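You operate a simulated robot arm through the tools that you are given. There is no shell and no other tool.

You are at the controls of a simulated robot arm. One attempt, no reset.

## Task
Sieve the dust out of the regrind and empty the clean tray into the regrind bin.
Fine: put tub and tray back, shut the bin, spill nothing and leave the coarse tray and the other tubs. Set down upright: regrind tub.

Only the result counts: the job must be done as asked and must still hold three seconds after the hand-in. Knocking over, shifting, dropping, spilling or breaking anything else fails it.

## Robot
A 6-joint arm with a three-finger gripper, fixed in place. Base frame: the origin is on the floor under the middle of its stand, x ahead of it, y to its left, z up. Lengths are in mm, angles in degrees, forces in N, time in s.
It reaches about 1213 mm from its shoulder. Its first joint turns from -166.0 to 166.0 degrees. Payload 4.89 kg.
Tool frame: the origin (TCP) lies between the finger pads and is the grasp point; the fingertips stand 30 mm ahead of it; z points along the fingers, y is the line along which they close. The gripper opens to 164 mm; its body begins 125 mm behind the TCP.
Orientation is that of the tool frame in the base frame, as a unit quaternion [x, y, z, w]. With the fingers straight down and closing along the base's y, the tool's x points along the base's -x, its y along +y and its z along -z.

## Interface
- The arm moves only by the tool step_arm. Its argument "commands" is text: rows parted by semicolons, each of 7 numbers parted by spaces: the turn, a rotation vector about the base's x, y, z in units of 8 degrees (1.0 is 8 degrees), then the shift along the base's x, y, z in units of 20 mm (1.0 is 20 mm), then the gripper command, from -1 (shut) to 1 (fully open), values between in proportion. In form: rx ry rz dx dy dz claw; .... A call has 1 to 20 rows; each row shifts and turns the commanded pose from where the row before left it. A call with a number of a shift or a turn outside -1 to 1 is refused whole. Rows are played at 5 a second. More than 50 mm and 8.6 degrees between two rows, or a gripper value outside its range, and nothing of the call is played. A pose out of reach is approached as far as the arm can. The call stops where the force on the tool passes 80 N (or 10 N more than at its start, if that is more) or the arm is blocked; 0.2 s more then pass. The fingers move at their own pace (about 108 mm/s each) and stop on an object; they squeeze with about 23 N. The grip force told is the motor's: it shows also when the fingers shut on nothing. Time passes only in rows, and 0.2 s behind the last, so rows that do not move let the fingers close. The reply holds the time, the measured pose of the TCP, the force on the tool along the base axes, the opening and the grip force, in the units named above and with some noise, with the torque about the TCP (base axes, N m) and any sound that the robot's microphone picked up, and new pictures: "views" is both (left out), scene, wrist or none.
- Cameras (640 x 400 px; columns grow to the right, rows downward): "scene" is fixed at [48.5, 498.4, 1454.1]; the picture's right is [-0.80, -0.60, 0.00], its down [-0.17, 0.23, -0.96] and it looks along [0.57, -0.77, -0.29] (base axes); focal length 315 px, centre (320, 200). "wrist" rides on the gripper at [76, -2, -152] in the tool frame; the picture's right is [0.02, 1.00, 0.00], its down [-0.88, 0.02, -0.47] and it looks along [-0.47, 0.01, 0.88] (tool axes); focal length 247 px, centre (320, 200). There is no depth. A picture from a camera that has moved, and an enlarged one, comes with that camera's place and axes in the base frame and with its lens.
- slide_trunk(by): moves the trunk up (or, below 0, down) by that many mm; the arm rides with it, the base frame stays. It gives what a move gives, with no picture.
- zoom(camera, box): a new picture of the part [left, top, right, bottom] of that camera's present view, enlarged. The clock stands still meanwhile.
- job_done(): hands the job in; it is judged then, once.

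Places have to be worked out from the pictures, the camera data and where the tool is seen. Open the gripper and draw the arm clear of the work before you hand the job in, unless the task says otherwise.

The tools are called by a JSON object that holds its "api" and its "payload". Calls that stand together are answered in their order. step_arm: Moves the arm, as the interface text tells. Its arguments: {"type":"object","properties":{"commands":{"type":"string"},"views":{"type":"string","enum":["both","scene","wrist","none"]}},"required":["commands"]} The other tools are called the same way: slide_trunk (by) moves the trunk up or down; zoom (camera, box) takes an enlarged picture of a part of a camera's view; job_done () hands the job in.

At the start:

```text
time: 0.0
tool_pos: [499.5, -242.0, 1381.8]
orientation: [0.0, 1.0, 0.001, 0.0]
contact_force: [-0.8, -0.4, -0.3]
moment: [-0.02, 0.03, 0.02]
opening: 164.1
gripper_force: 0.0
trunk travel left (down, up): [-325.0, 65.0]
```

scene: 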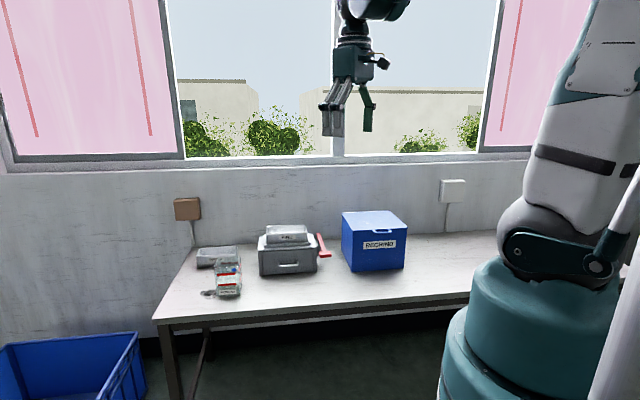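
wrist: 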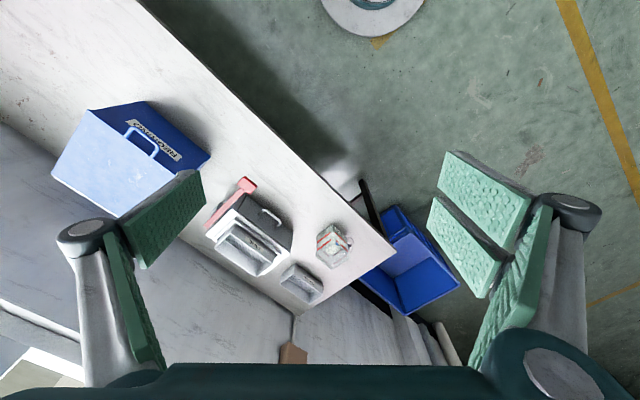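

I start by taking enlarged views of the bench to identify the sieve, tubs, trays and bin.

{"api": "zoom", "payload": {"camera": "scene", "box": [160, 180, 420, 340]}}

{"api": "zoom", "payload": {"camera": "scene", "box": [180, 210, 340, 310]}}

{"api": "zoom", "payload": {"camera": "wrist", "box": [180, 160, 380, 320]}}

{"api": "zoom", "payload": {"camera": "wrist", "box": [30, 80, 230, 230]}}

```text
2.46 times, centred on (290, 260) of scene
camera zoom: at [48.5, 498.4, 1454.1], right [-0.8, -0.6, 0.0], down [-0.17, 0.23, -0.96], along [0.57, -0.77, -0.29], focal length 775 px, centre (394, 52)
```

zoom: 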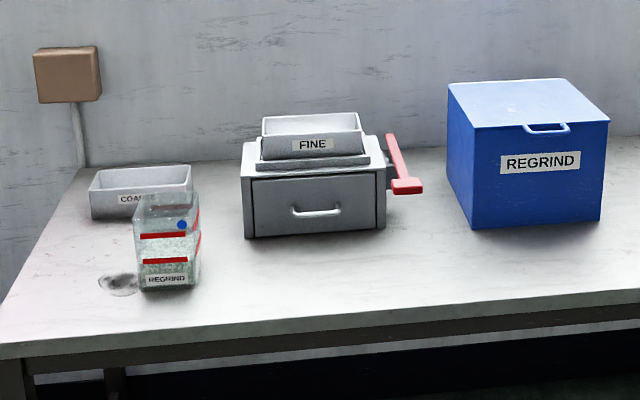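

```text
4.00 times, centred on (260, 260) of scene
camera zoom: at [48.5, 498.4, 1454.1], right [-0.8, -0.6, 0.0], down [-0.17, 0.23, -0.96], along [0.57, -0.77, -0.29], focal length 1260 px, centre (560, -40)
```

zoom: 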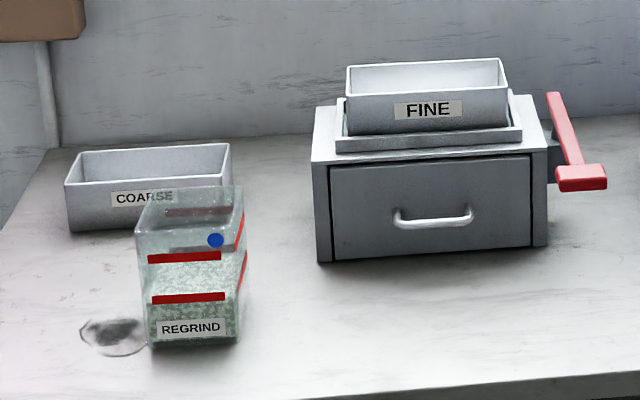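

```text
2.50 times, centred on (280, 240) of wrist
camera zoom: at [422.3, -243.5, 1533.4], right [-0.02, 1.0, 0.0], down [0.88, 0.02, 0.47], along [0.47, 0.01, -0.88], focal length 617 px, centre (420, 100)
```

zoom: 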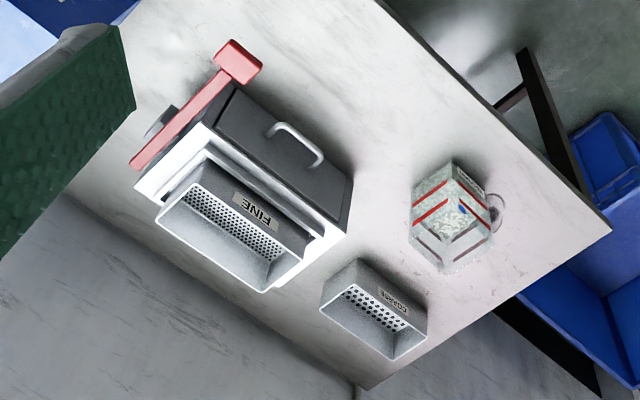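

```text
2.67 times, centred on (130, 155) of wrist
camera zoom: at [422.3, -243.5, 1533.4], right [-0.02, 1.0, 0.0], down [0.88, 0.02, 0.47], along [0.47, 0.01, -0.88], focal length 659 px, centre (827, 320)
```

zoom: 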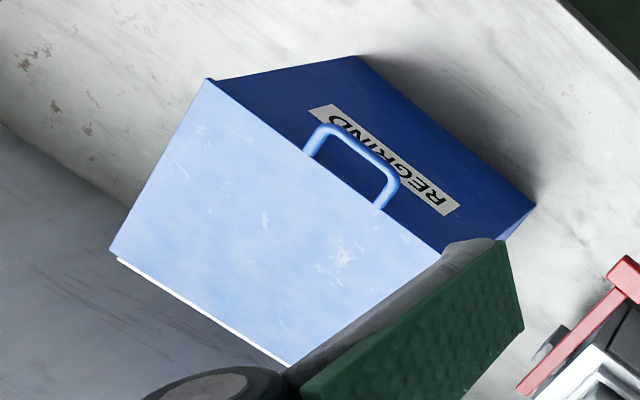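

The regrind tub, the sieve machine (fine tray on top, red crank on its side) and the lidded REGRIND bin stand on a table that is turned about 45° to my base. I turn the gripper to that angle and move nearer for a better look at the sieve.

{"api": "step_arm", "payload": {"commands": "0 0 -0.5625 1 -0.54 -0.9 1;0 0 -0.5625 1 -0.54 -0.9 1;0 0 -0.5625 1 -0.54 -0.9 1;0 0 -0.5625 1 -0.54 -0.9 1;0 0 -0.5625 1 -0.54 -0.9 1;0 0 -0.5625 1 -0.54 -0.9 1;0 0 -0.5625 1 -0.54 -0.9 1;0 0 -0.5625 1 -0.54 -0.9 1;0 0 -0.5625 1 -0.54 -0.9 1;0 0 -0.5625 1 -0.54 -0.9 1", "views": "both"}}

```text
time: 2.2
tool_pos: [700.0, -348.5, 1199.3]
orientation: [0.383, 0.924, 0.0, 0.0]
contact_force: [-0.5, 0.2, 0.3]
moment: [-0.04, -0.09, 0.04]
opening: 163.8
gripper_force: 0.0
trunk travel left (down, up): [-325.0, 65.0]
camera wrist: at [644.2, -296.0, 1352.4], right [0.69, 0.72, 0.0], down [0.64, -0.61, 0.47], along [0.34, -0.33, -0.88], focal length 247 px, centre (320, 200)
```

scene: 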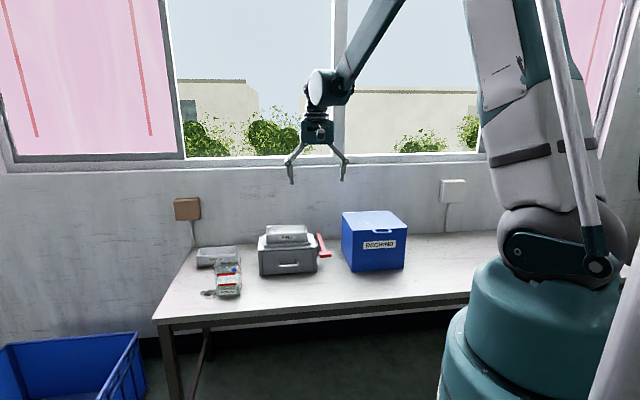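
wrist: 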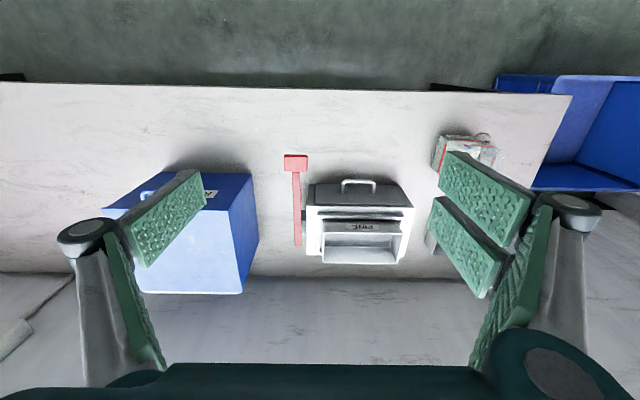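

The view is now aligned with the table. I zoom on the machine, crank, tub and bin for detail.

{"api": "zoom", "payload": {"camera": "wrist", "box": [260, 140, 440, 270]}}

{"api": "zoom", "payload": {"camera": "wrist", "box": [400, 110, 540, 210]}}

{"api": "zoom", "payload": {"camera": "wrist", "box": [80, 140, 280, 310]}}

{"api": "zoom", "payload": {"camera": "scene", "box": [180, 230, 340, 310]}}

```text
3.08 times, centred on (350, 205) of wrist
camera zoom: at [644.2, -296.0, 1352.4], right [0.69, 0.72, 0.0], down [0.64, -0.61, 0.47], along [0.34, -0.33, -0.88], focal length 760 px, centre (228, 185)
```

zoom: 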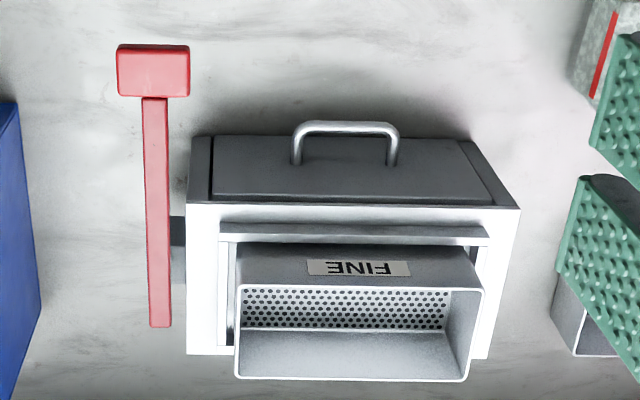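

```text
4.00 times, centred on (470, 160) of wrist
camera zoom: at [644.2, -296.0, 1352.4], right [0.69, 0.72, 0.0], down [0.64, -0.61, 0.47], along [0.34, -0.33, -0.88], focal length 988 px, centre (-280, 360)
```

zoom: 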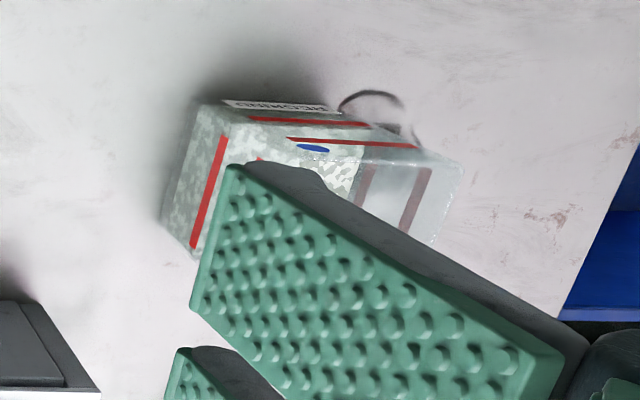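

```text
2.35 times, centred on (180, 225) of wrist
camera zoom: at [644.2, -296.0, 1352.4], right [0.69, 0.72, 0.0], down [0.64, -0.61, 0.47], along [0.34, -0.33, -0.88], focal length 581 px, centre (649, 141)
```

zoom: 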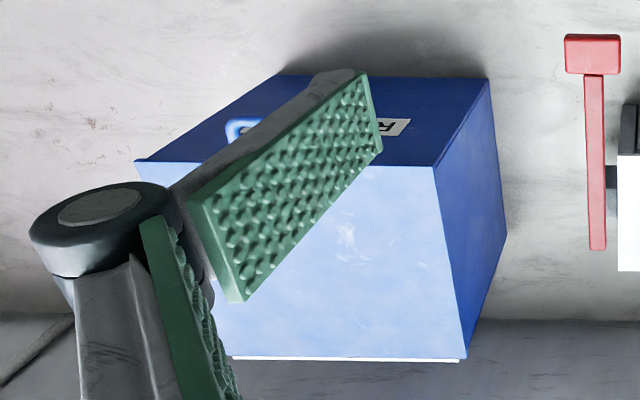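

```text
4.00 times, centred on (260, 270) of scene
camera zoom: at [48.5, 498.4, 1454.1], right [-0.8, -0.6, 0.0], down [-0.17, 0.23, -0.96], along [0.57, -0.77, -0.29], focal length 1260 px, centre (560, -80)
```

zoom: 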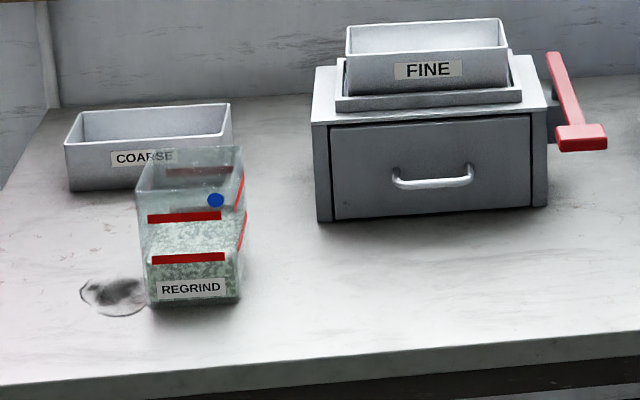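

The crank sits on the machine's bin side and the fine tray rests in a seat on top. I lower the trunk so the arm has better reach at bench height, then look again.

{"api": "slide_trunk", "payload": {"by": -150}}

{"api": "step_arm", "payload": {"commands": "0 0 0 0 0 0 1", "views": "both"}}

{"api": "zoom", "payload": {"camera": "wrist", "box": [230, 80, 470, 230]}}

```text
time: 4.0
tool_pos: [699.4, -349.4, 1050.7]
orientation: [0.383, 0.924, 0.0, 0.0]
contact_force: [0.1, -0.4, 0.5]
moment: [0.03, -0.03, 0.02]
opening: 163.9
gripper_force: 0.1
trunk travel left (down, up): [-175.0, 215.0]
```

```text
time: 4.3
tool_pos: [700.3, -348.6, 1050.9]
orientation: [0.383, 0.924, 0.0, 0.0]
contact_force: [0.1, -0.4, 0.7]
moment: [-0.02, 0.01, 0.04]
opening: 164.1
gripper_force: 0.1
trunk travel left (down, up): [-175.0, 215.0]
camera wrist: at [644.3, -296.1, 1202.6], right [0.69, 0.72, 0.0], down [0.64, -0.61, 0.47], along [0.34, -0.33, -0.88], focal length 247 px, centre (320, 200)
```

scene: 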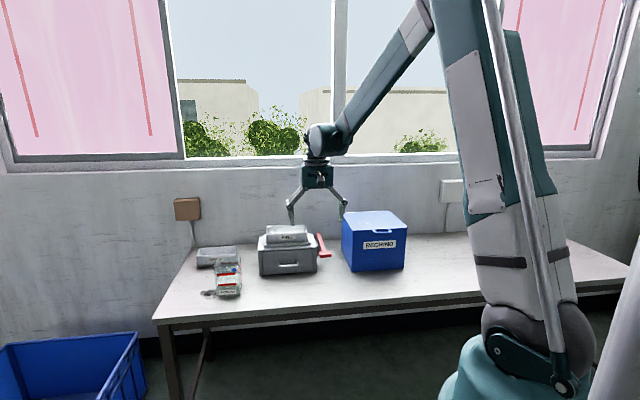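
wrist: 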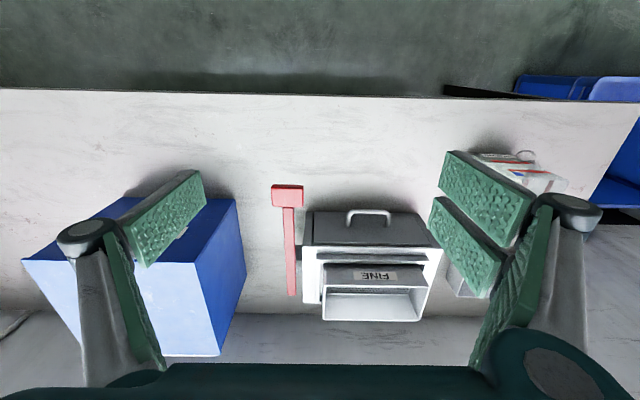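

```text
2.67 times, centred on (350, 155) of wrist
camera zoom: at [644.3, -296.1, 1202.6], right [0.69, 0.72, 0.0], down [0.64, -0.61, 0.47], along [0.34, -0.33, -0.88], focal length 659 px, centre (240, 320)
```

zoom: 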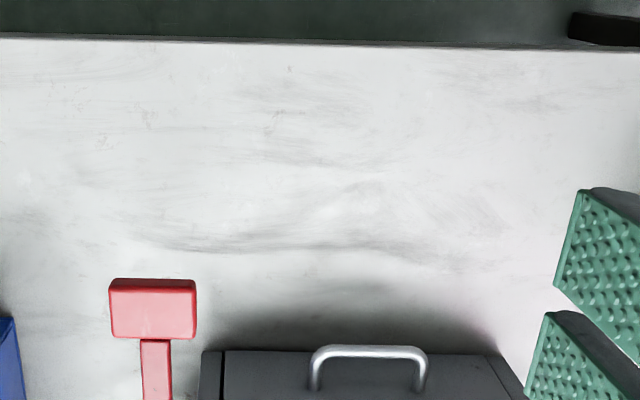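

I zoom on the machine, crank and bin in this second view to triangulate their heights.

{"api": "zoom", "payload": {"camera": "wrist", "box": [255, 175, 455, 335]}}

{"api": "zoom", "payload": {"camera": "wrist", "box": [420, 120, 620, 240]}}

{"api": "zoom", "payload": {"camera": "wrist", "box": [10, 160, 260, 370]}}

{"api": "zoom", "payload": {"camera": "scene", "box": [250, 215, 340, 285]}}

```text
2.50 times, centred on (355, 255) of wrist
camera zoom: at [644.3, -296.1, 1202.6], right [0.69, 0.72, 0.0], down [0.64, -0.61, 0.47], along [0.34, -0.33, -0.88], focal length 617 px, centre (232, 62)
```

zoom: 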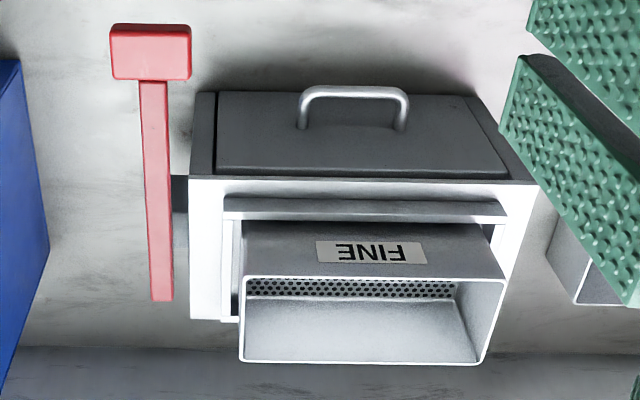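

```text
3.20 times, centred on (520, 180) of wrist
camera zoom: at [644.3, -296.1, 1202.6], right [0.69, 0.72, 0.0], down [0.64, -0.61, 0.47], along [0.34, -0.33, -0.88], focal length 790 px, centre (-320, 264)
```

zoom: 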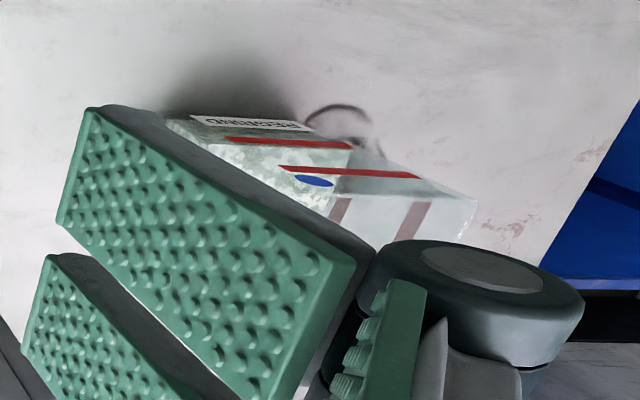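

```text
1.90 times, centred on (135, 265) of wrist
camera zoom: at [644.3, -296.1, 1202.6], right [0.69, 0.72, 0.0], down [0.64, -0.61, 0.47], along [0.34, -0.33, -0.88], focal length 470 px, centre (672, 76)
```

zoom: 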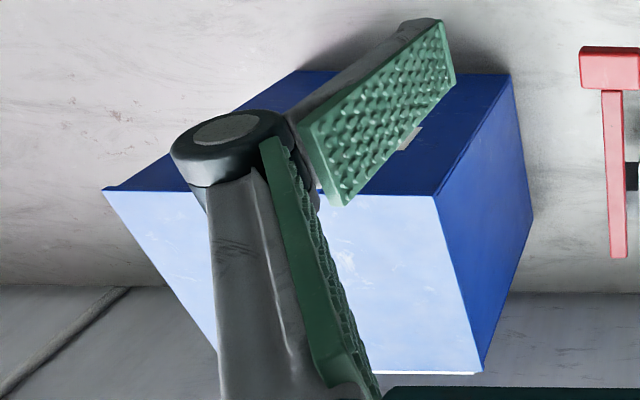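

```text
5.71 times, centred on (295, 250) of scene
camera zoom: at [48.5, 498.4, 1454.1], right [-0.8, -0.6, 0.0], down [-0.17, 0.23, -0.96], along [0.57, -0.77, -0.29], focal length 1800 px, centre (463, -86)
```

zoom: 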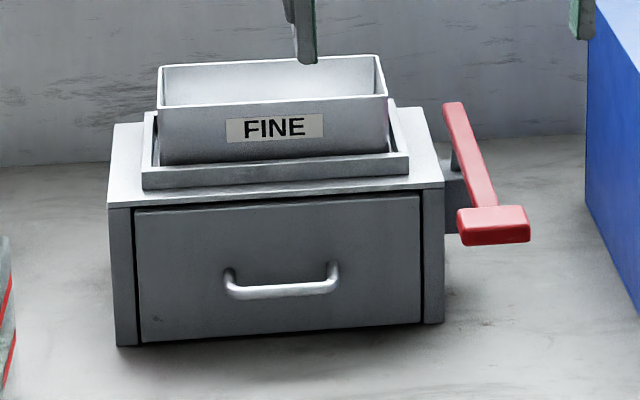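

The tray rim is about e1 261–438 mm, e2 988–1072 mm and z≈903 (e1 runs along the table, e2 towards the wall). Next I move sideways along the table to view the tub from above.

{"api": "step_arm", "payload": {"commands": "0 0 0 0.985 0.985 0 1;0 0 0 0.985 0.985 0 1;0 0 0 0.985 0.985 0 1;0 0 0 0.985 0.985 0 1;0 0 0 0.985 0.985 0 1;0 0 0 0.985 0.985 0 1;0 0 0 0.985 0.985 0 1;0 0 0 0.985 0.985 0 1;0 0 0 0.985 0.985 0 1", "views": "both"}}

{"api": "zoom", "payload": {"camera": "wrist", "box": [300, 80, 500, 220]}}

{"api": "zoom", "payload": {"camera": "scene", "box": [185, 235, 265, 305]}}

```text
time: 6.3
tool_pos: [876.9, -172.9, 1050.3]
orientation: [0.383, 0.924, 0.0, 0.0]
contact_force: [-0.9, -0.3, 0.9]
moment: [0.17, -0.13, -0.02]
opening: 164.0
gripper_force: 0.1
trunk travel left (down, up): [-175.0, 215.0]
camera wrist: at [821.8, -119.9, 1202.6], right [0.69, 0.72, 0.0], down [0.64, -0.61, 0.47], along [0.34, -0.33, -0.88], focal length 247 px, centre (320, 200)
```

scene: 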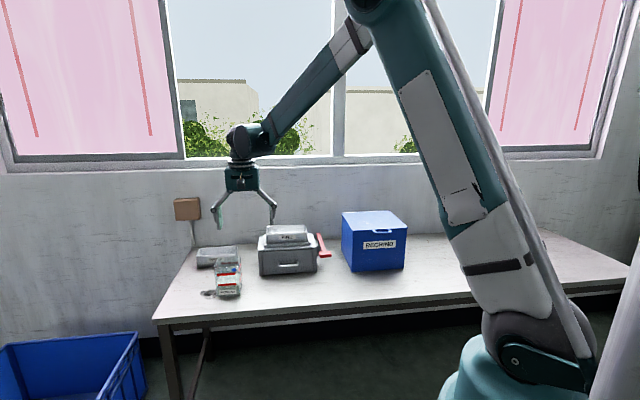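
wrist: 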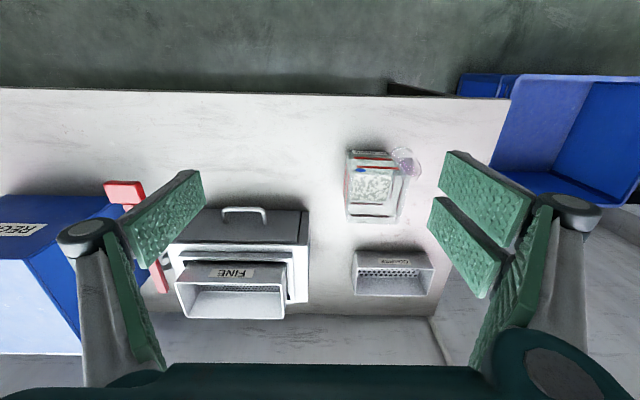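

```text
2.86 times, centred on (400, 150) of wrist
camera zoom: at [821.8, -119.9, 1202.6], right [0.69, 0.72, 0.0], down [0.64, -0.61, 0.47], along [0.34, -0.33, -0.88], focal length 706 px, centre (91, 343)
```

zoom: 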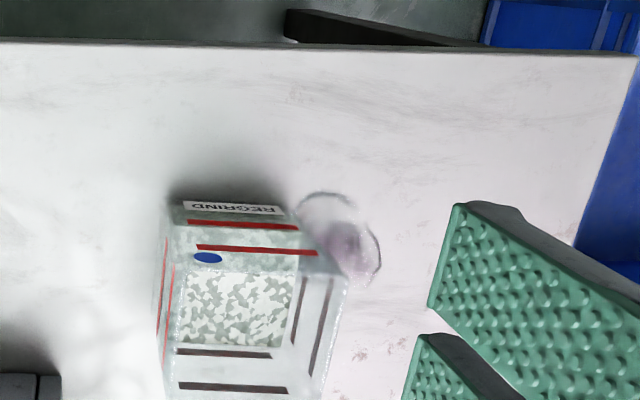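

```text
5.71 times, centred on (225, 270) of scene
camera zoom: at [48.5, 498.4, 1454.1], right [-0.8, -0.6, 0.0], down [-0.17, 0.23, -0.96], along [0.57, -0.77, -0.29], focal length 1800 px, centre (863, -200)
```

zoom: 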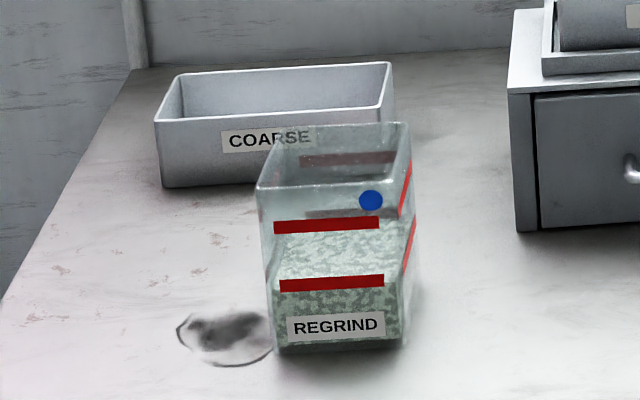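

The tub is open-topped, roughly 80 mm wide with contents up to the lower red line. I zoom on it fully to get its rim and depth.

{"api": "zoom", "payload": {"camera": "wrist", "box": [320, 135, 440, 235]}}

{"api": "zoom", "payload": {"camera": "wrist", "box": [90, 160, 320, 330]}}

```text
4.00 times, centred on (380, 185) of wrist
camera zoom: at [821.8, -119.9, 1202.6], right [0.69, 0.72, 0.0], down [0.64, -0.61, 0.47], along [0.34, -0.33, -0.88], focal length 988 px, centre (80, 260)
```

zoom: 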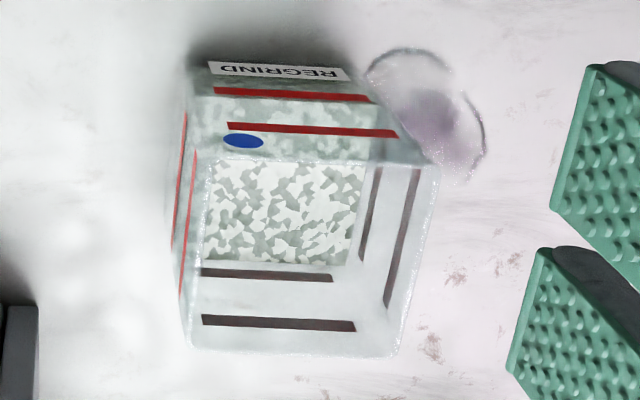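

```text
2.35 times, centred on (205, 245) of wrist
camera zoom: at [821.8, -119.9, 1202.6], right [0.69, 0.72, 0.0], down [0.64, -0.61, 0.47], along [0.34, -0.33, -0.88], focal length 581 px, centre (591, 94)
```

zoom: 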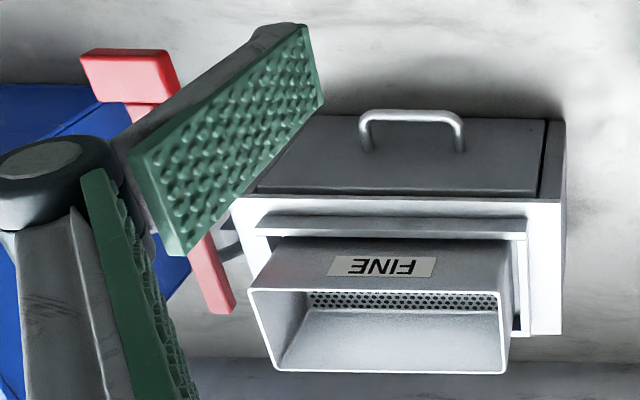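

The tub is about 88×89×125 mm at e1≈590, e2≈850, standing on a table at z≈730. Now I swing over to the crank side and turn the gripper so the camera looks along the table at the crank.

{"api": "step_arm", "payload": {"commands": "0 0 0.5625 -0.7425 -0.806 0 1;0 0 0.5625 -0.7425 -0.806 0 1;0 0 0.5625 -0.7425 -0.806 0 1;0 0 0.5625 -0.7425 -0.806 0 1;0 0 0.5625 -0.7425 -0.806 0 1;0 0 0.5625 -0.7425 -0.806 0 1;0 0 0.5625 -0.7425 -0.806 0 1;0 0 0.5625 -0.7425 -0.806 0 1;0 0 0.5625 -0.7425 -0.806 0 1;0 0 0.5625 -0.7425 -0.806 0 1;0 0 0.5625 -0.7425 -0.806 0 1;0 0 0.5625 -0.7425 -0.806 0 1;0 0 0.5625 -0.7425 -0.806 0 1;0 0 0.5625 -0.7425 -0.806 0 1;0 0 0.5625 -0.7425 -0.806 0 1;0 0 0.5625 -0.7425 -0.806 0 1;0 0 0.5625 -0.7425 -0.806 0 1;0 0 0.5625 -0.7425 -0.806 0 1;0 0 0.5625 -0.7425 -0.806 0 1;0 0 0.5625 -0.7425 -0.806 0 1", "views": "wrist"}}

```text
time: 10.6
tool_pos: [580.6, -494.8, 1051.5]
orientation: [-0.384, 0.923, -0.001, -0.001]
contact_force: [0.3, 1.3, 0.0]
moment: [-0.07, 0.09, -0.01]
opening: 163.8
gripper_force: 0.1
trunk travel left (down, up): [-175.0, 215.0]
camera wrist: at [527.3, -549.3, 1203.1], right [-0.72, 0.69, 0.0], down [0.61, 0.64, 0.47], along [0.33, 0.34, -0.88], focal length 247 px, centre (320, 200)
```

wrist: 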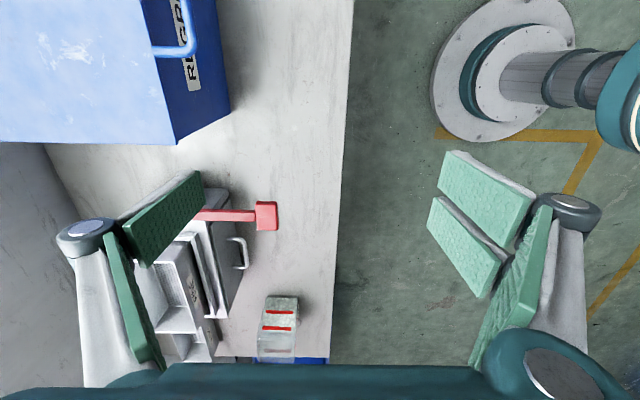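

I tilt the gripper about the table-depth axis so the camera sees the crank nearly side-on.

{"api": "step_arm", "payload": {"commands": "0.663 -0.663 0 -0.35 -0.35 -0.5 1;0.663 -0.663 0 -0.35 -0.35 -0.5 1;0.663 -0.663 0 -0.35 -0.35 -0.5 1;0.663 -0.663 0 -0.35 -0.35 -0.5 1;0.663 -0.663 0 -0.35 -0.35 -0.5 1;0.663 -0.663 0 -0.35 -0.35 -0.5 1", "views": "both"}}

{"api": "zoom", "payload": {"camera": "wrist", "box": [120, 120, 360, 320]}}

```text
time: 11.9
tool_pos: [537.4, -534.9, 991.3]
orientation: [-0.354, 0.853, 0.147, 0.355]
contact_force: [0.4, 1.8, 1.0]
moment: [-0.21, 0.12, -0.12]
opening: 164.0
gripper_force: 0.0
trunk travel left (down, up): [-175.0, 215.0]
camera wrist: at [424.6, -650.9, 1043.9], right [-0.72, 0.7, -0.02], down [0.19, 0.22, 0.96], along [0.67, 0.68, -0.29], focal length 247 px, centre (320, 200)
```

scene: 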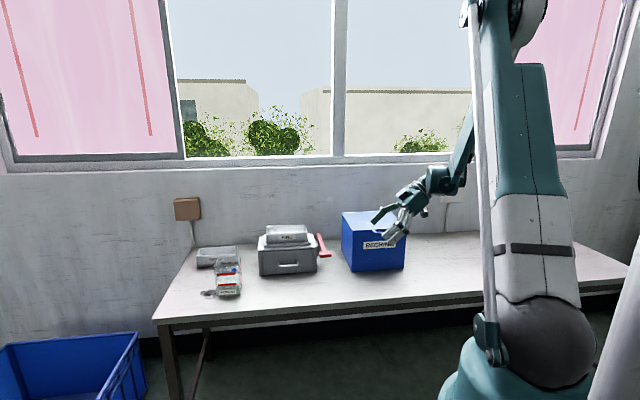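
wrist: 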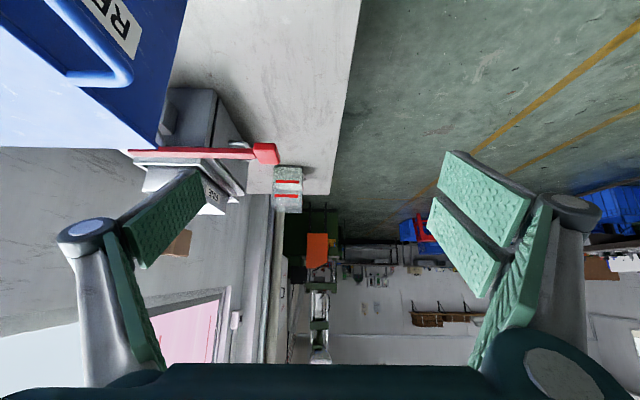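

```text
2.00 times, centred on (240, 220) of wrist
camera zoom: at [424.6, -650.9, 1043.9], right [-0.72, 0.7, -0.02], down [0.19, 0.22, 0.96], along [0.67, 0.68, -0.29], focal length 494 px, centre (480, 160)
```

zoom: 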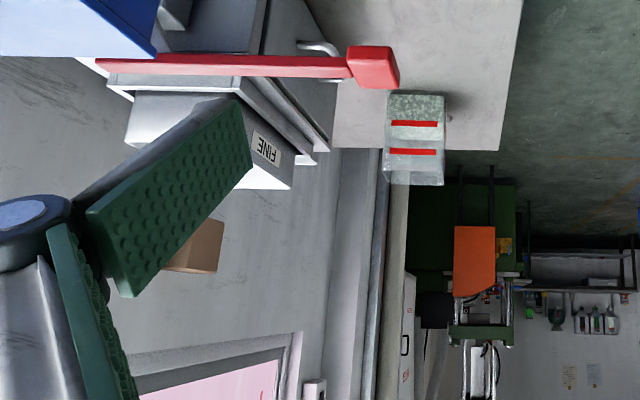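

I zoom tightly on the crank in this side-on view.

{"api": "zoom", "payload": {"camera": "wrist", "box": [120, 80, 290, 210]}}

{"api": "zoom", "payload": {"camera": "wrist", "box": [0, 0, 190, 150]}}

```text
3.08 times, centred on (205, 145) of wrist
camera zoom: at [424.6, -650.9, 1043.9], right [-0.72, 0.7, -0.02], down [0.19, 0.22, 0.96], along [0.67, 0.68, -0.29], focal length 760 px, centre (674, 369)
```

zoom: 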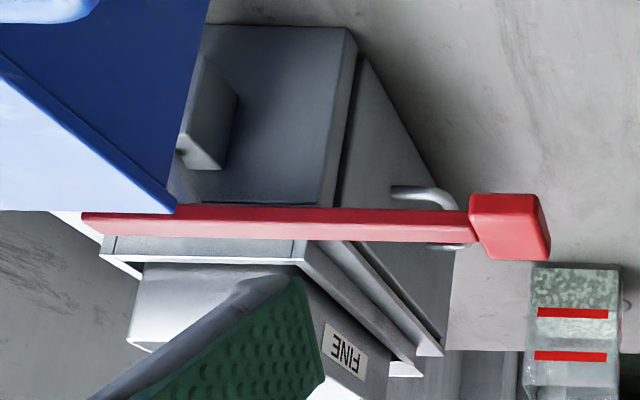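

```text
2.67 times, centred on (95, 75) of wrist
camera zoom: at [424.6, -650.9, 1043.9], right [-0.72, 0.7, -0.02], down [0.19, 0.22, 0.96], along [0.67, 0.68, -0.29], focal length 659 px, centre (920, 533)
```

zoom: 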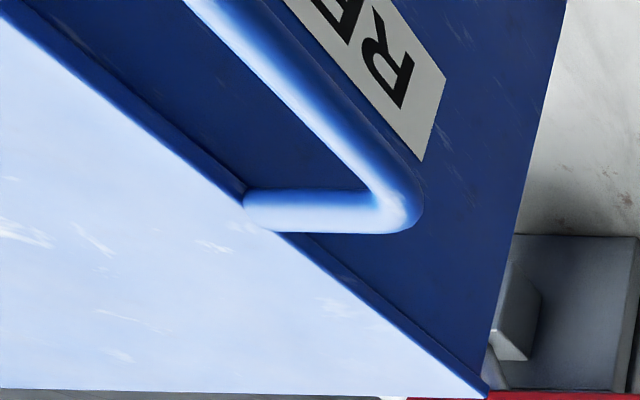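

The crank bar is horizontal at about z≈863 and seems attached to a block on the machine's side. I move to a closer, lower diagonal view to see how it is mounted.

{"api": "step_arm", "payload": {"commands": "0 0 -0.9375 0.613 0.4575 -0.79 1;0 0 -0.9375 0.613 0.4575 -0.79 1;0 0 -0.9375 0.613 0.4575 -0.79 1;0 0 -0.9375 0.613 0.4575 -0.79 1;0 0 -0.9375 0.613 0.4575 -0.79 1;0 0 -0.9375 0.613 0.4575 -0.79 1", "views": "both"}}

{"api": "zoom", "payload": {"camera": "wrist", "box": [160, 80, 400, 260]}}

```text
time: 13.3
tool_pos: [611.1, -481.6, 896.0]
orientation: [0.001, 0.924, -0.001, 0.383]
contact_force: [-1.3, -0.2, -0.4]
moment: [0.08, -0.06, 0.03]
opening: 164.1
gripper_force: 0.1
trunk travel left (down, up): [-175.0, 215.0]
camera wrist: at [448.8, -483.0, 949.0], right [-0.01, 1.0, -0.01], down [0.29, 0.02, 0.96], along [0.96, 0.01, -0.29], focal length 247 px, centre (320, 200)
```

scene: 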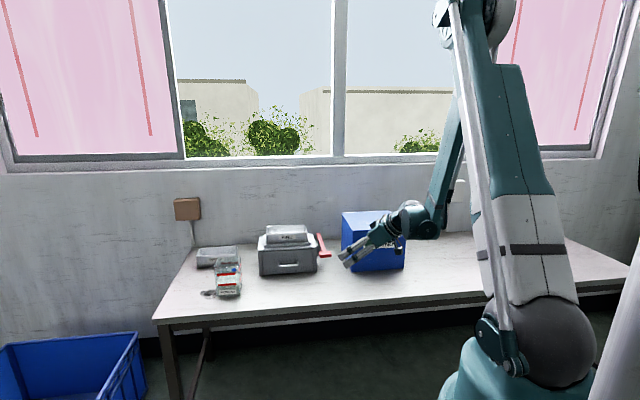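
wrist: 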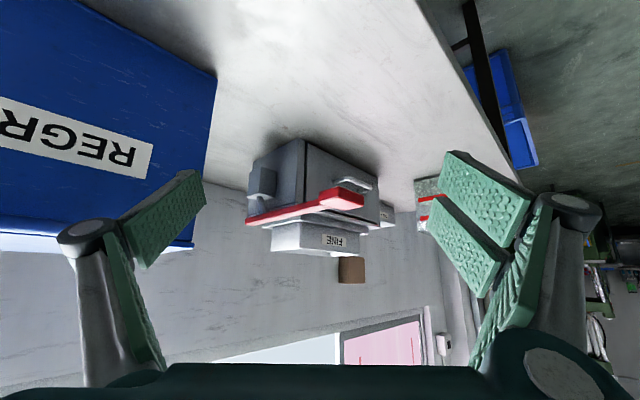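

```text
2.22 times, centred on (280, 170) of wrist
camera zoom: at [448.8, -483.0, 949.0], right [-0.01, 1.0, -0.01], down [0.29, 0.02, 0.96], along [0.96, 0.01, -0.29], focal length 549 px, centre (409, 267)
```

zoom: 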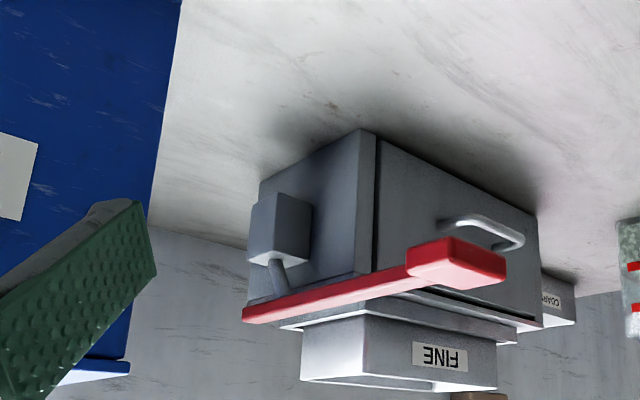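

The lever bar is carried on an upright post on a side block, so it most likely swings about that post. Before touching it, I go to the tub first: untilt, rise and travel to above the tub to check reach.

{"api": "step_arm", "payload": {"commands": "0 0.9375 0 0 0 1 1;0 0.9375 0 0 0 1 1;0 0.9375 0 0 0 1 1;0 0.9375 0 0 0 1 1;0 0.9375 0 0 0 1 1;0 0.9375 0 0 0 1 1;0 0 -0.402 1 0.732 0 1;0 0 -0.402 1 0.732 0 1;0 0 -0.402 1 0.732 0 1;0 0 -0.402 1 0.732 0 1;0 0 -0.402 1 0.732 0 1;0 0 -0.402 1 0.732 0 1;0 0 -0.402 1 0.732 0 1;0 0 -0.402 1 0.732 0 1;0 0 -0.402 1 0.732 0 1;0 0 -0.402 1 0.732 0 1;0 0 -0.402 1 0.732 0 1;0 0 -0.402 1 0.732 0 1;0 0 -0.402 1 0.732 0 1;0 0 -0.397 1 0.732 0 1", "views": "both"}}

```text
time: 17.6
tool_pos: [889.8, -276.4, 1016.5]
orientation: [0.384, 0.924, 0.001, 0.0]
contact_force: [-0.8, -0.3, -0.1]
moment: [0.02, -0.07, -0.02]
opening: 164.0
gripper_force: 0.1
trunk travel left (down, up): [-175.0, 215.0]
camera wrist: at [834.5, -223.9, 1168.5], right [0.69, 0.72, 0.0], down [0.64, -0.61, 0.47], along [0.34, -0.33, -0.88], focal length 247 px, centre (320, 200)
```

scene: 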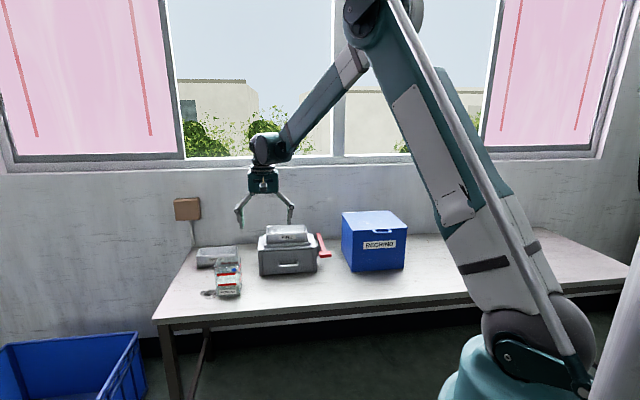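
wrist: 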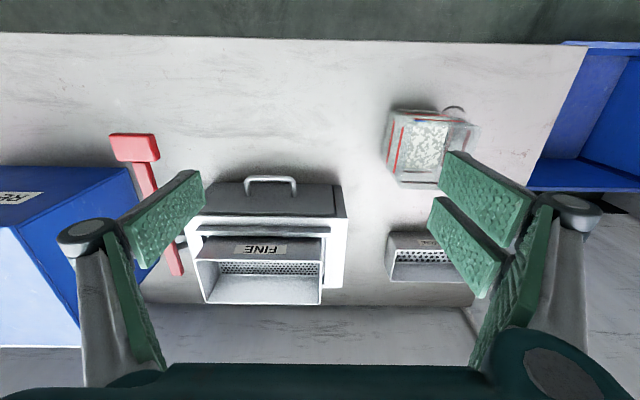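

I continue to directly above the tub to check the reach and alignment.

{"api": "step_arm", "payload": {"commands": "0 0 0 0.917 0.661 0 1;0 0 0 0.917 0.661 0 1;0 0 0 0.917 0.661 0 1;0 0 0 0.917 0.661 0 1;0 0 0 0.917 0.661 0 1;0 0 0 0.917 0.661 0 1;0 0 0 0.917 0.661 0 1;0 0 0 0 0 -0.8 1", "views": "both"}}

{"api": "zoom", "payload": {"camera": "wrist", "box": [200, 40, 440, 220]}}

{"api": "zoom", "payload": {"camera": "scene", "box": [170, 120, 310, 320]}}

```text
time: 19.4
tool_pos: [1018.3, -182.8, 1000.7]
orientation: [0.382, 0.924, 0.001, 0.0]
contact_force: [0.8, 1.0, 0.5]
moment: [-0.03, -0.07, -0.01]
opening: 163.9
gripper_force: 0.0
trunk travel left (down, up): [-175.0, 215.0]
camera wrist: at [963.0, -129.2, 1152.1], right [0.69, 0.72, 0.0], down [0.64, -0.61, 0.47], along [0.34, -0.33, -0.88], focal length 247 px, centre (320, 200)
```

scene: 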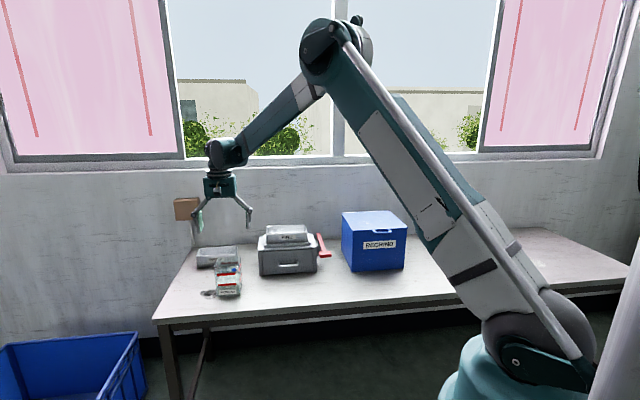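
wrist: 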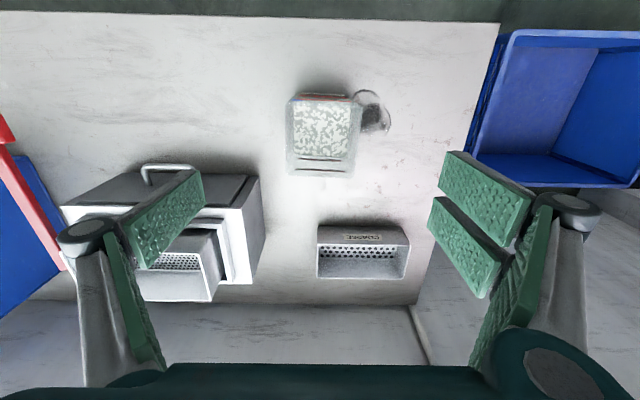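

```text
2.22 times, centred on (320, 130) of wrist
camera zoom: at [963.0, -129.2, 1152.1], right [0.69, 0.72, 0.0], down [0.64, -0.61, 0.47], along [0.34, -0.33, -0.88], focal length 549 px, centre (320, 356)
```

zoom: 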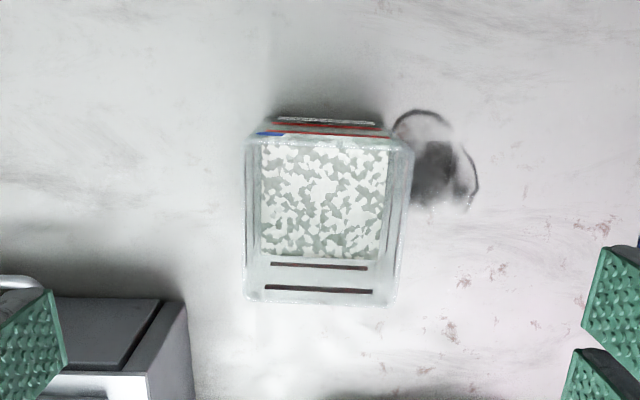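

```text
2.00 times, centred on (240, 220) of scene
camera zoom: at [48.5, 498.4, 1454.1], right [-0.8, -0.6, 0.0], down [-0.17, 0.23, -0.96], along [0.57, -0.77, -0.29], focal length 630 px, centre (480, 160)
```

zoom: 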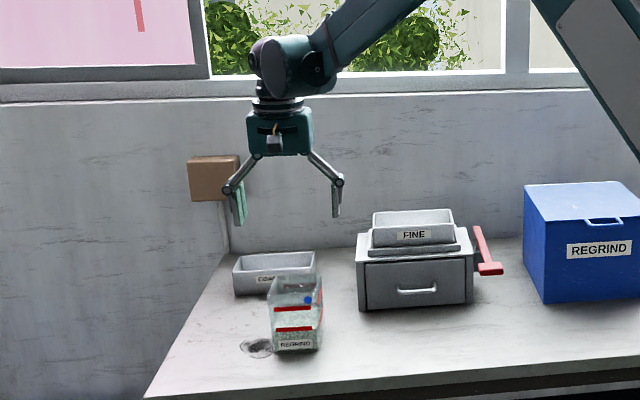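

Reach is fine and the tub is centred at about e1≈593, e2≈850, turned about 2° clockwise. I match that turn and descend so the pads straddle the tub's upper half.

{"api": "step_arm", "payload": {"commands": "0 0 -0.25 0.1 0.05 -0.9 1;0 0 0 0 0 -1 1;0 0 0 0 0 -1 1;0 0 0 0 0 -1 1;0 0 0 0 0 -1 1;0 0 0 0 0 -1 1;0 0 0 0 0 -1 1;0 0 0 0 0 -1 1;0 0 0 0 0 -1 1", "views": "both"}}

{"api": "zoom", "payload": {"camera": "scene", "box": [170, 180, 310, 320]}}

```text
time: 21.4
tool_pos: [1021.3, -180.0, 822.9]
orientation: [0.399, 0.917, 0.0, 0.0]
contact_force: [0.3, 0.0, 0.6]
moment: [0.0, -0.02, 0.01]
opening: 163.8
gripper_force: 0.1
trunk travel left (down, up): [-175.0, 215.0]
camera wrist: at [967.6, -126.7, 974.6], right [0.72, 0.7, 0.0], down [0.61, -0.63, 0.47], along [0.33, -0.34, -0.88], focal length 247 px, centre (320, 200)
```

scene: 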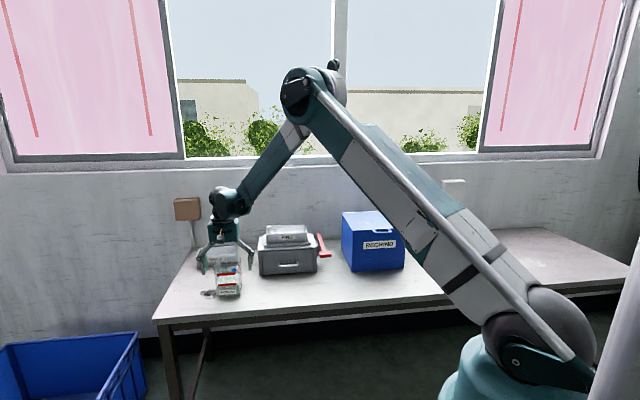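
wrist: 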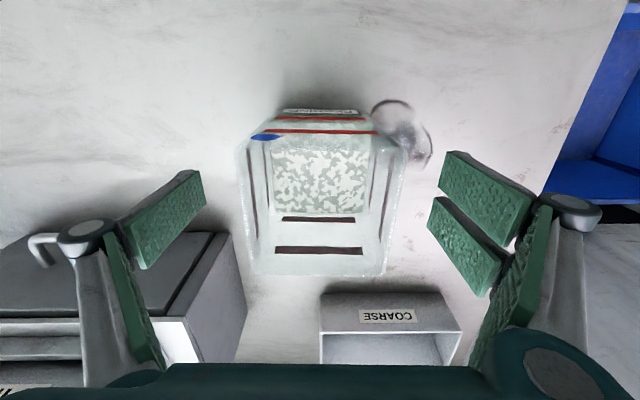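

```text
2.86 times, centred on (240, 250) of scene
camera zoom: at [48.5, 498.4, 1454.1], right [-0.8, -0.6, 0.0], down [-0.17, 0.23, -0.96], along [0.57, -0.77, -0.29], focal length 900 px, centre (549, 57)
```

zoom: 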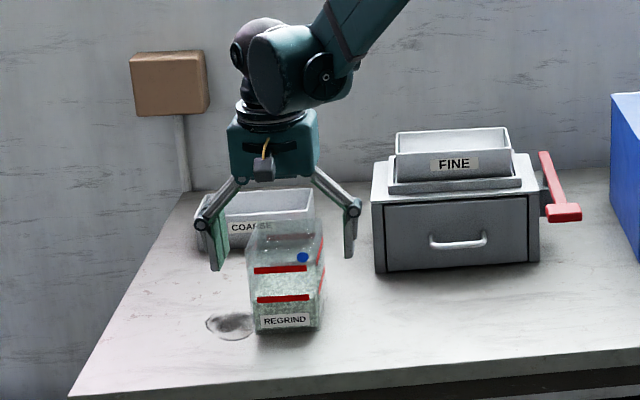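

The fingers straddle the tub with clear space on both sides. I close the gripper on it without moving.

{"api": "step_arm", "payload": {"commands": "0 0 0 0 0 0 -1;0 0 0 0 0 0 -1;0 0 0 0 0 0 -1;0 0 0 0 0 0 -1;0 0 0 0 0 0 -1", "views": "both"}}

```text
time: 22.6
tool_pos: [1022.0, -180.9, 822.8]
orientation: [0.399, 0.917, 0.001, 0.0]
contact_force: [-0.5, 0.7, -0.1]
moment: [-0.01, 0.05, 0.03]
opening: 91.6
gripper_force: 23.0
trunk travel left (down, up): [-175.0, 215.0]
camera wrist: at [967.7, -126.8, 974.5], right [0.72, 0.7, 0.0], down [0.61, -0.63, 0.47], along [0.33, -0.34, -0.88], focal length 247 px, centre (320, 200)
```

scene: 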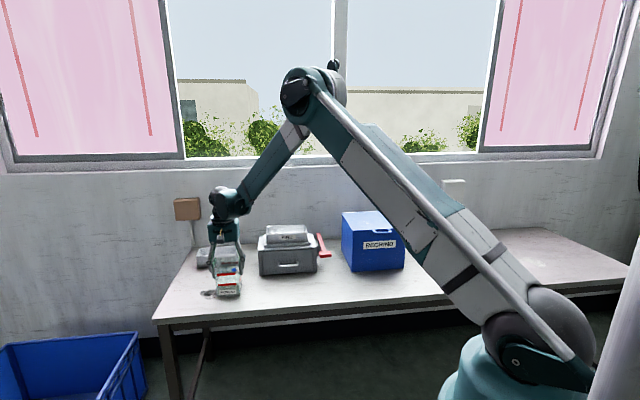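
wrist: 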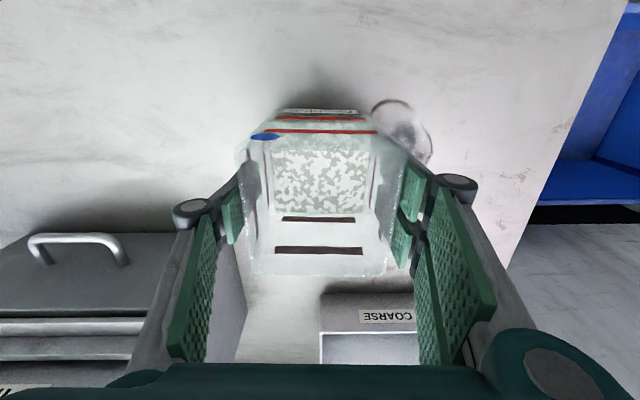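

The tub is held (opening 91.6 mm, 23 N) with the grasp at z=822.8. I lift it straight up gently to clear the tray rim and square it to the table.

{"api": "step_arm", "payload": {"commands": "0 0 0 0 0 0.4 -1;0 0 0 0 0 0.6 -1;0 0 0 0 0 1 -1;0 0 0 0 0 1 -1;0 0 0 0 0 1 -1;0 0 0 0 0 1 -1;0 0 0 0 0 1 -1;0 0 0 0 0 1 -1;0 0 0.25 0 0 1 -1;0 0 0 0 0 1 -1;0 0 0 0 0 1 -1;0 0 0 0 0 1 -1", "views": "both"}}

```text
time: 25.1
tool_pos: [1021.6, -183.2, 1041.3]
orientation: [0.382, 0.924, 0.0, 0.001]
contact_force: [1.0, 1.1, -2.7]
moment: [0.01, 0.08, 0.0]
opening: 91.2
gripper_force: 23.1
trunk travel left (down, up): [-175.0, 215.0]
camera wrist: at [966.8, -130.7, 1193.8], right [0.69, 0.72, 0.0], down [0.64, -0.61, 0.47], along [0.34, -0.33, -0.88], focal length 247 px, centre (320, 200)
```

scene: 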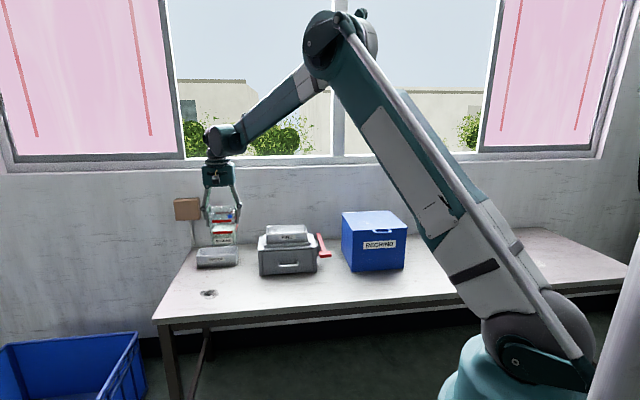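
wrist: 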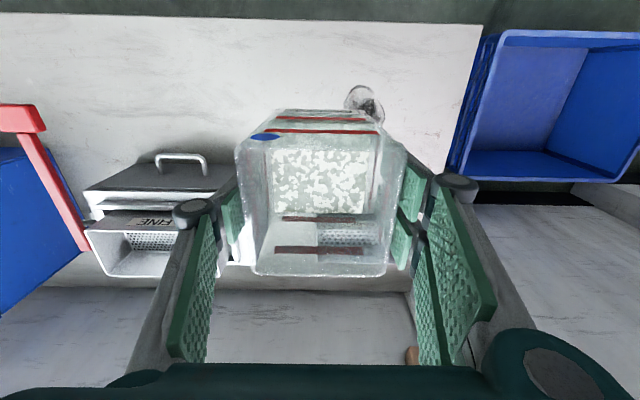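

The tub weighs about 0.27 kg and hangs level. I carry it over to the machine, starting a mild forward tilt that stays well below the pouring angle.

{"api": "step_arm", "payload": {"commands": "0 0 0 -0.24 -0.9875 0 -1;0 0 0 -0.24 -0.9875 0 -1;0 0 0 -0.24 -0.9875 0 -1;0 0 0 -0.24 -0.9875 0 -1;0 0 0 -0.24 -0.9875 0 -1;0 0 0 -0.24 -0.9875 0 -1;-0.3536 -0.3536 0 -0.24 -0.9875 0 -1;-0.3536 -0.3536 0 -0.24 -0.9875 0 -1;-0.3536 -0.3536 0 -0.24 -0.9875 0 -1;-0.3536 -0.3536 0 -0.24 -0.9875 0 -1;-0.3536 -0.3536 0 -0.24 -0.9875 0 -1;-0.3536 -0.3536 0 -0.24 -0.9875 0 -1;-0.3536 -0.3536 0 -0.24 -0.9875 0 -1;-0.3536 -0.3536 0 -0.24 -0.9875 0 -1", "views": "both"}}

{"api": "zoom", "payload": {"camera": "scene", "box": [220, 140, 360, 280]}}

```text
time: 28.1
tool_pos: [956.3, -460.9, 1040.3]
orientation: [0.368, 0.888, -0.106, 0.254]
contact_force: [0.6, 0.6, -2.7]
moment: [0.01, 0.11, -0.09]
opening: 91.3
gripper_force: 22.8
trunk travel left (down, up): [-175.0, 215.0]
camera wrist: at [850.7, -359.1, 1129.6], right [0.69, 0.72, -0.01], down [0.36, -0.34, 0.87], along [0.62, -0.61, -0.5], focal length 247 px, centre (320, 200)
```

scene: 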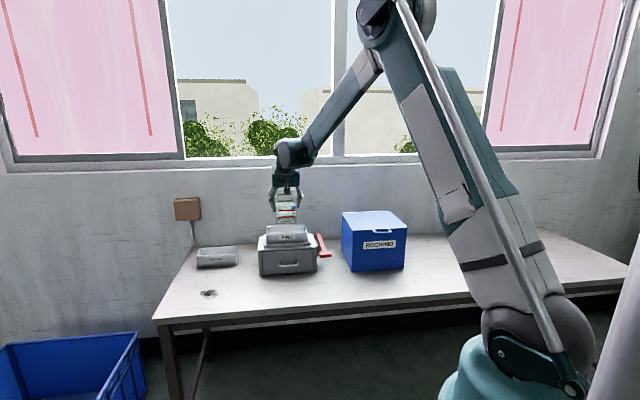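
wrist: 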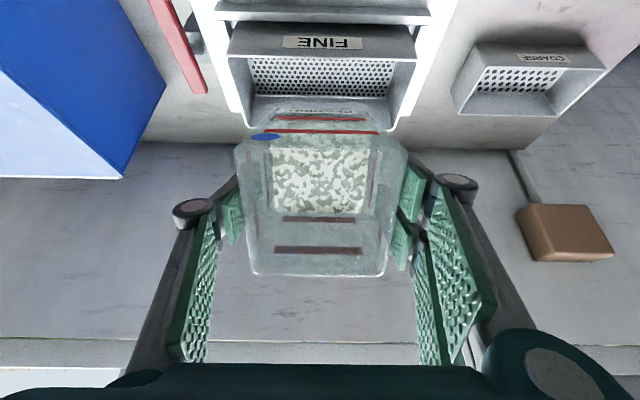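

```text
2.86 times, centred on (290, 210) of scene
camera zoom: at [48.5, 498.4, 1454.1], right [-0.8, -0.6, 0.0], down [-0.17, 0.23, -0.96], along [0.57, -0.77, -0.29], focal length 900 px, centre (406, 171)
```

zoom: 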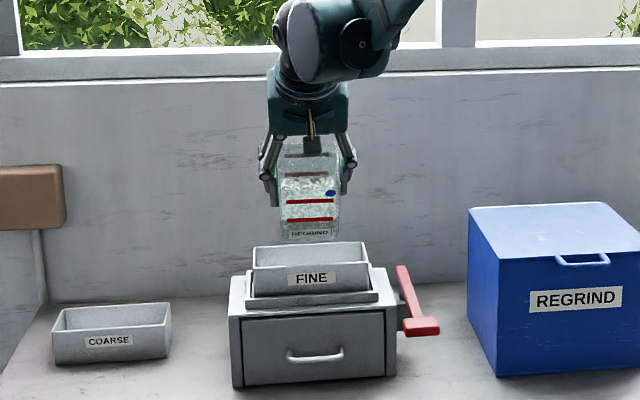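

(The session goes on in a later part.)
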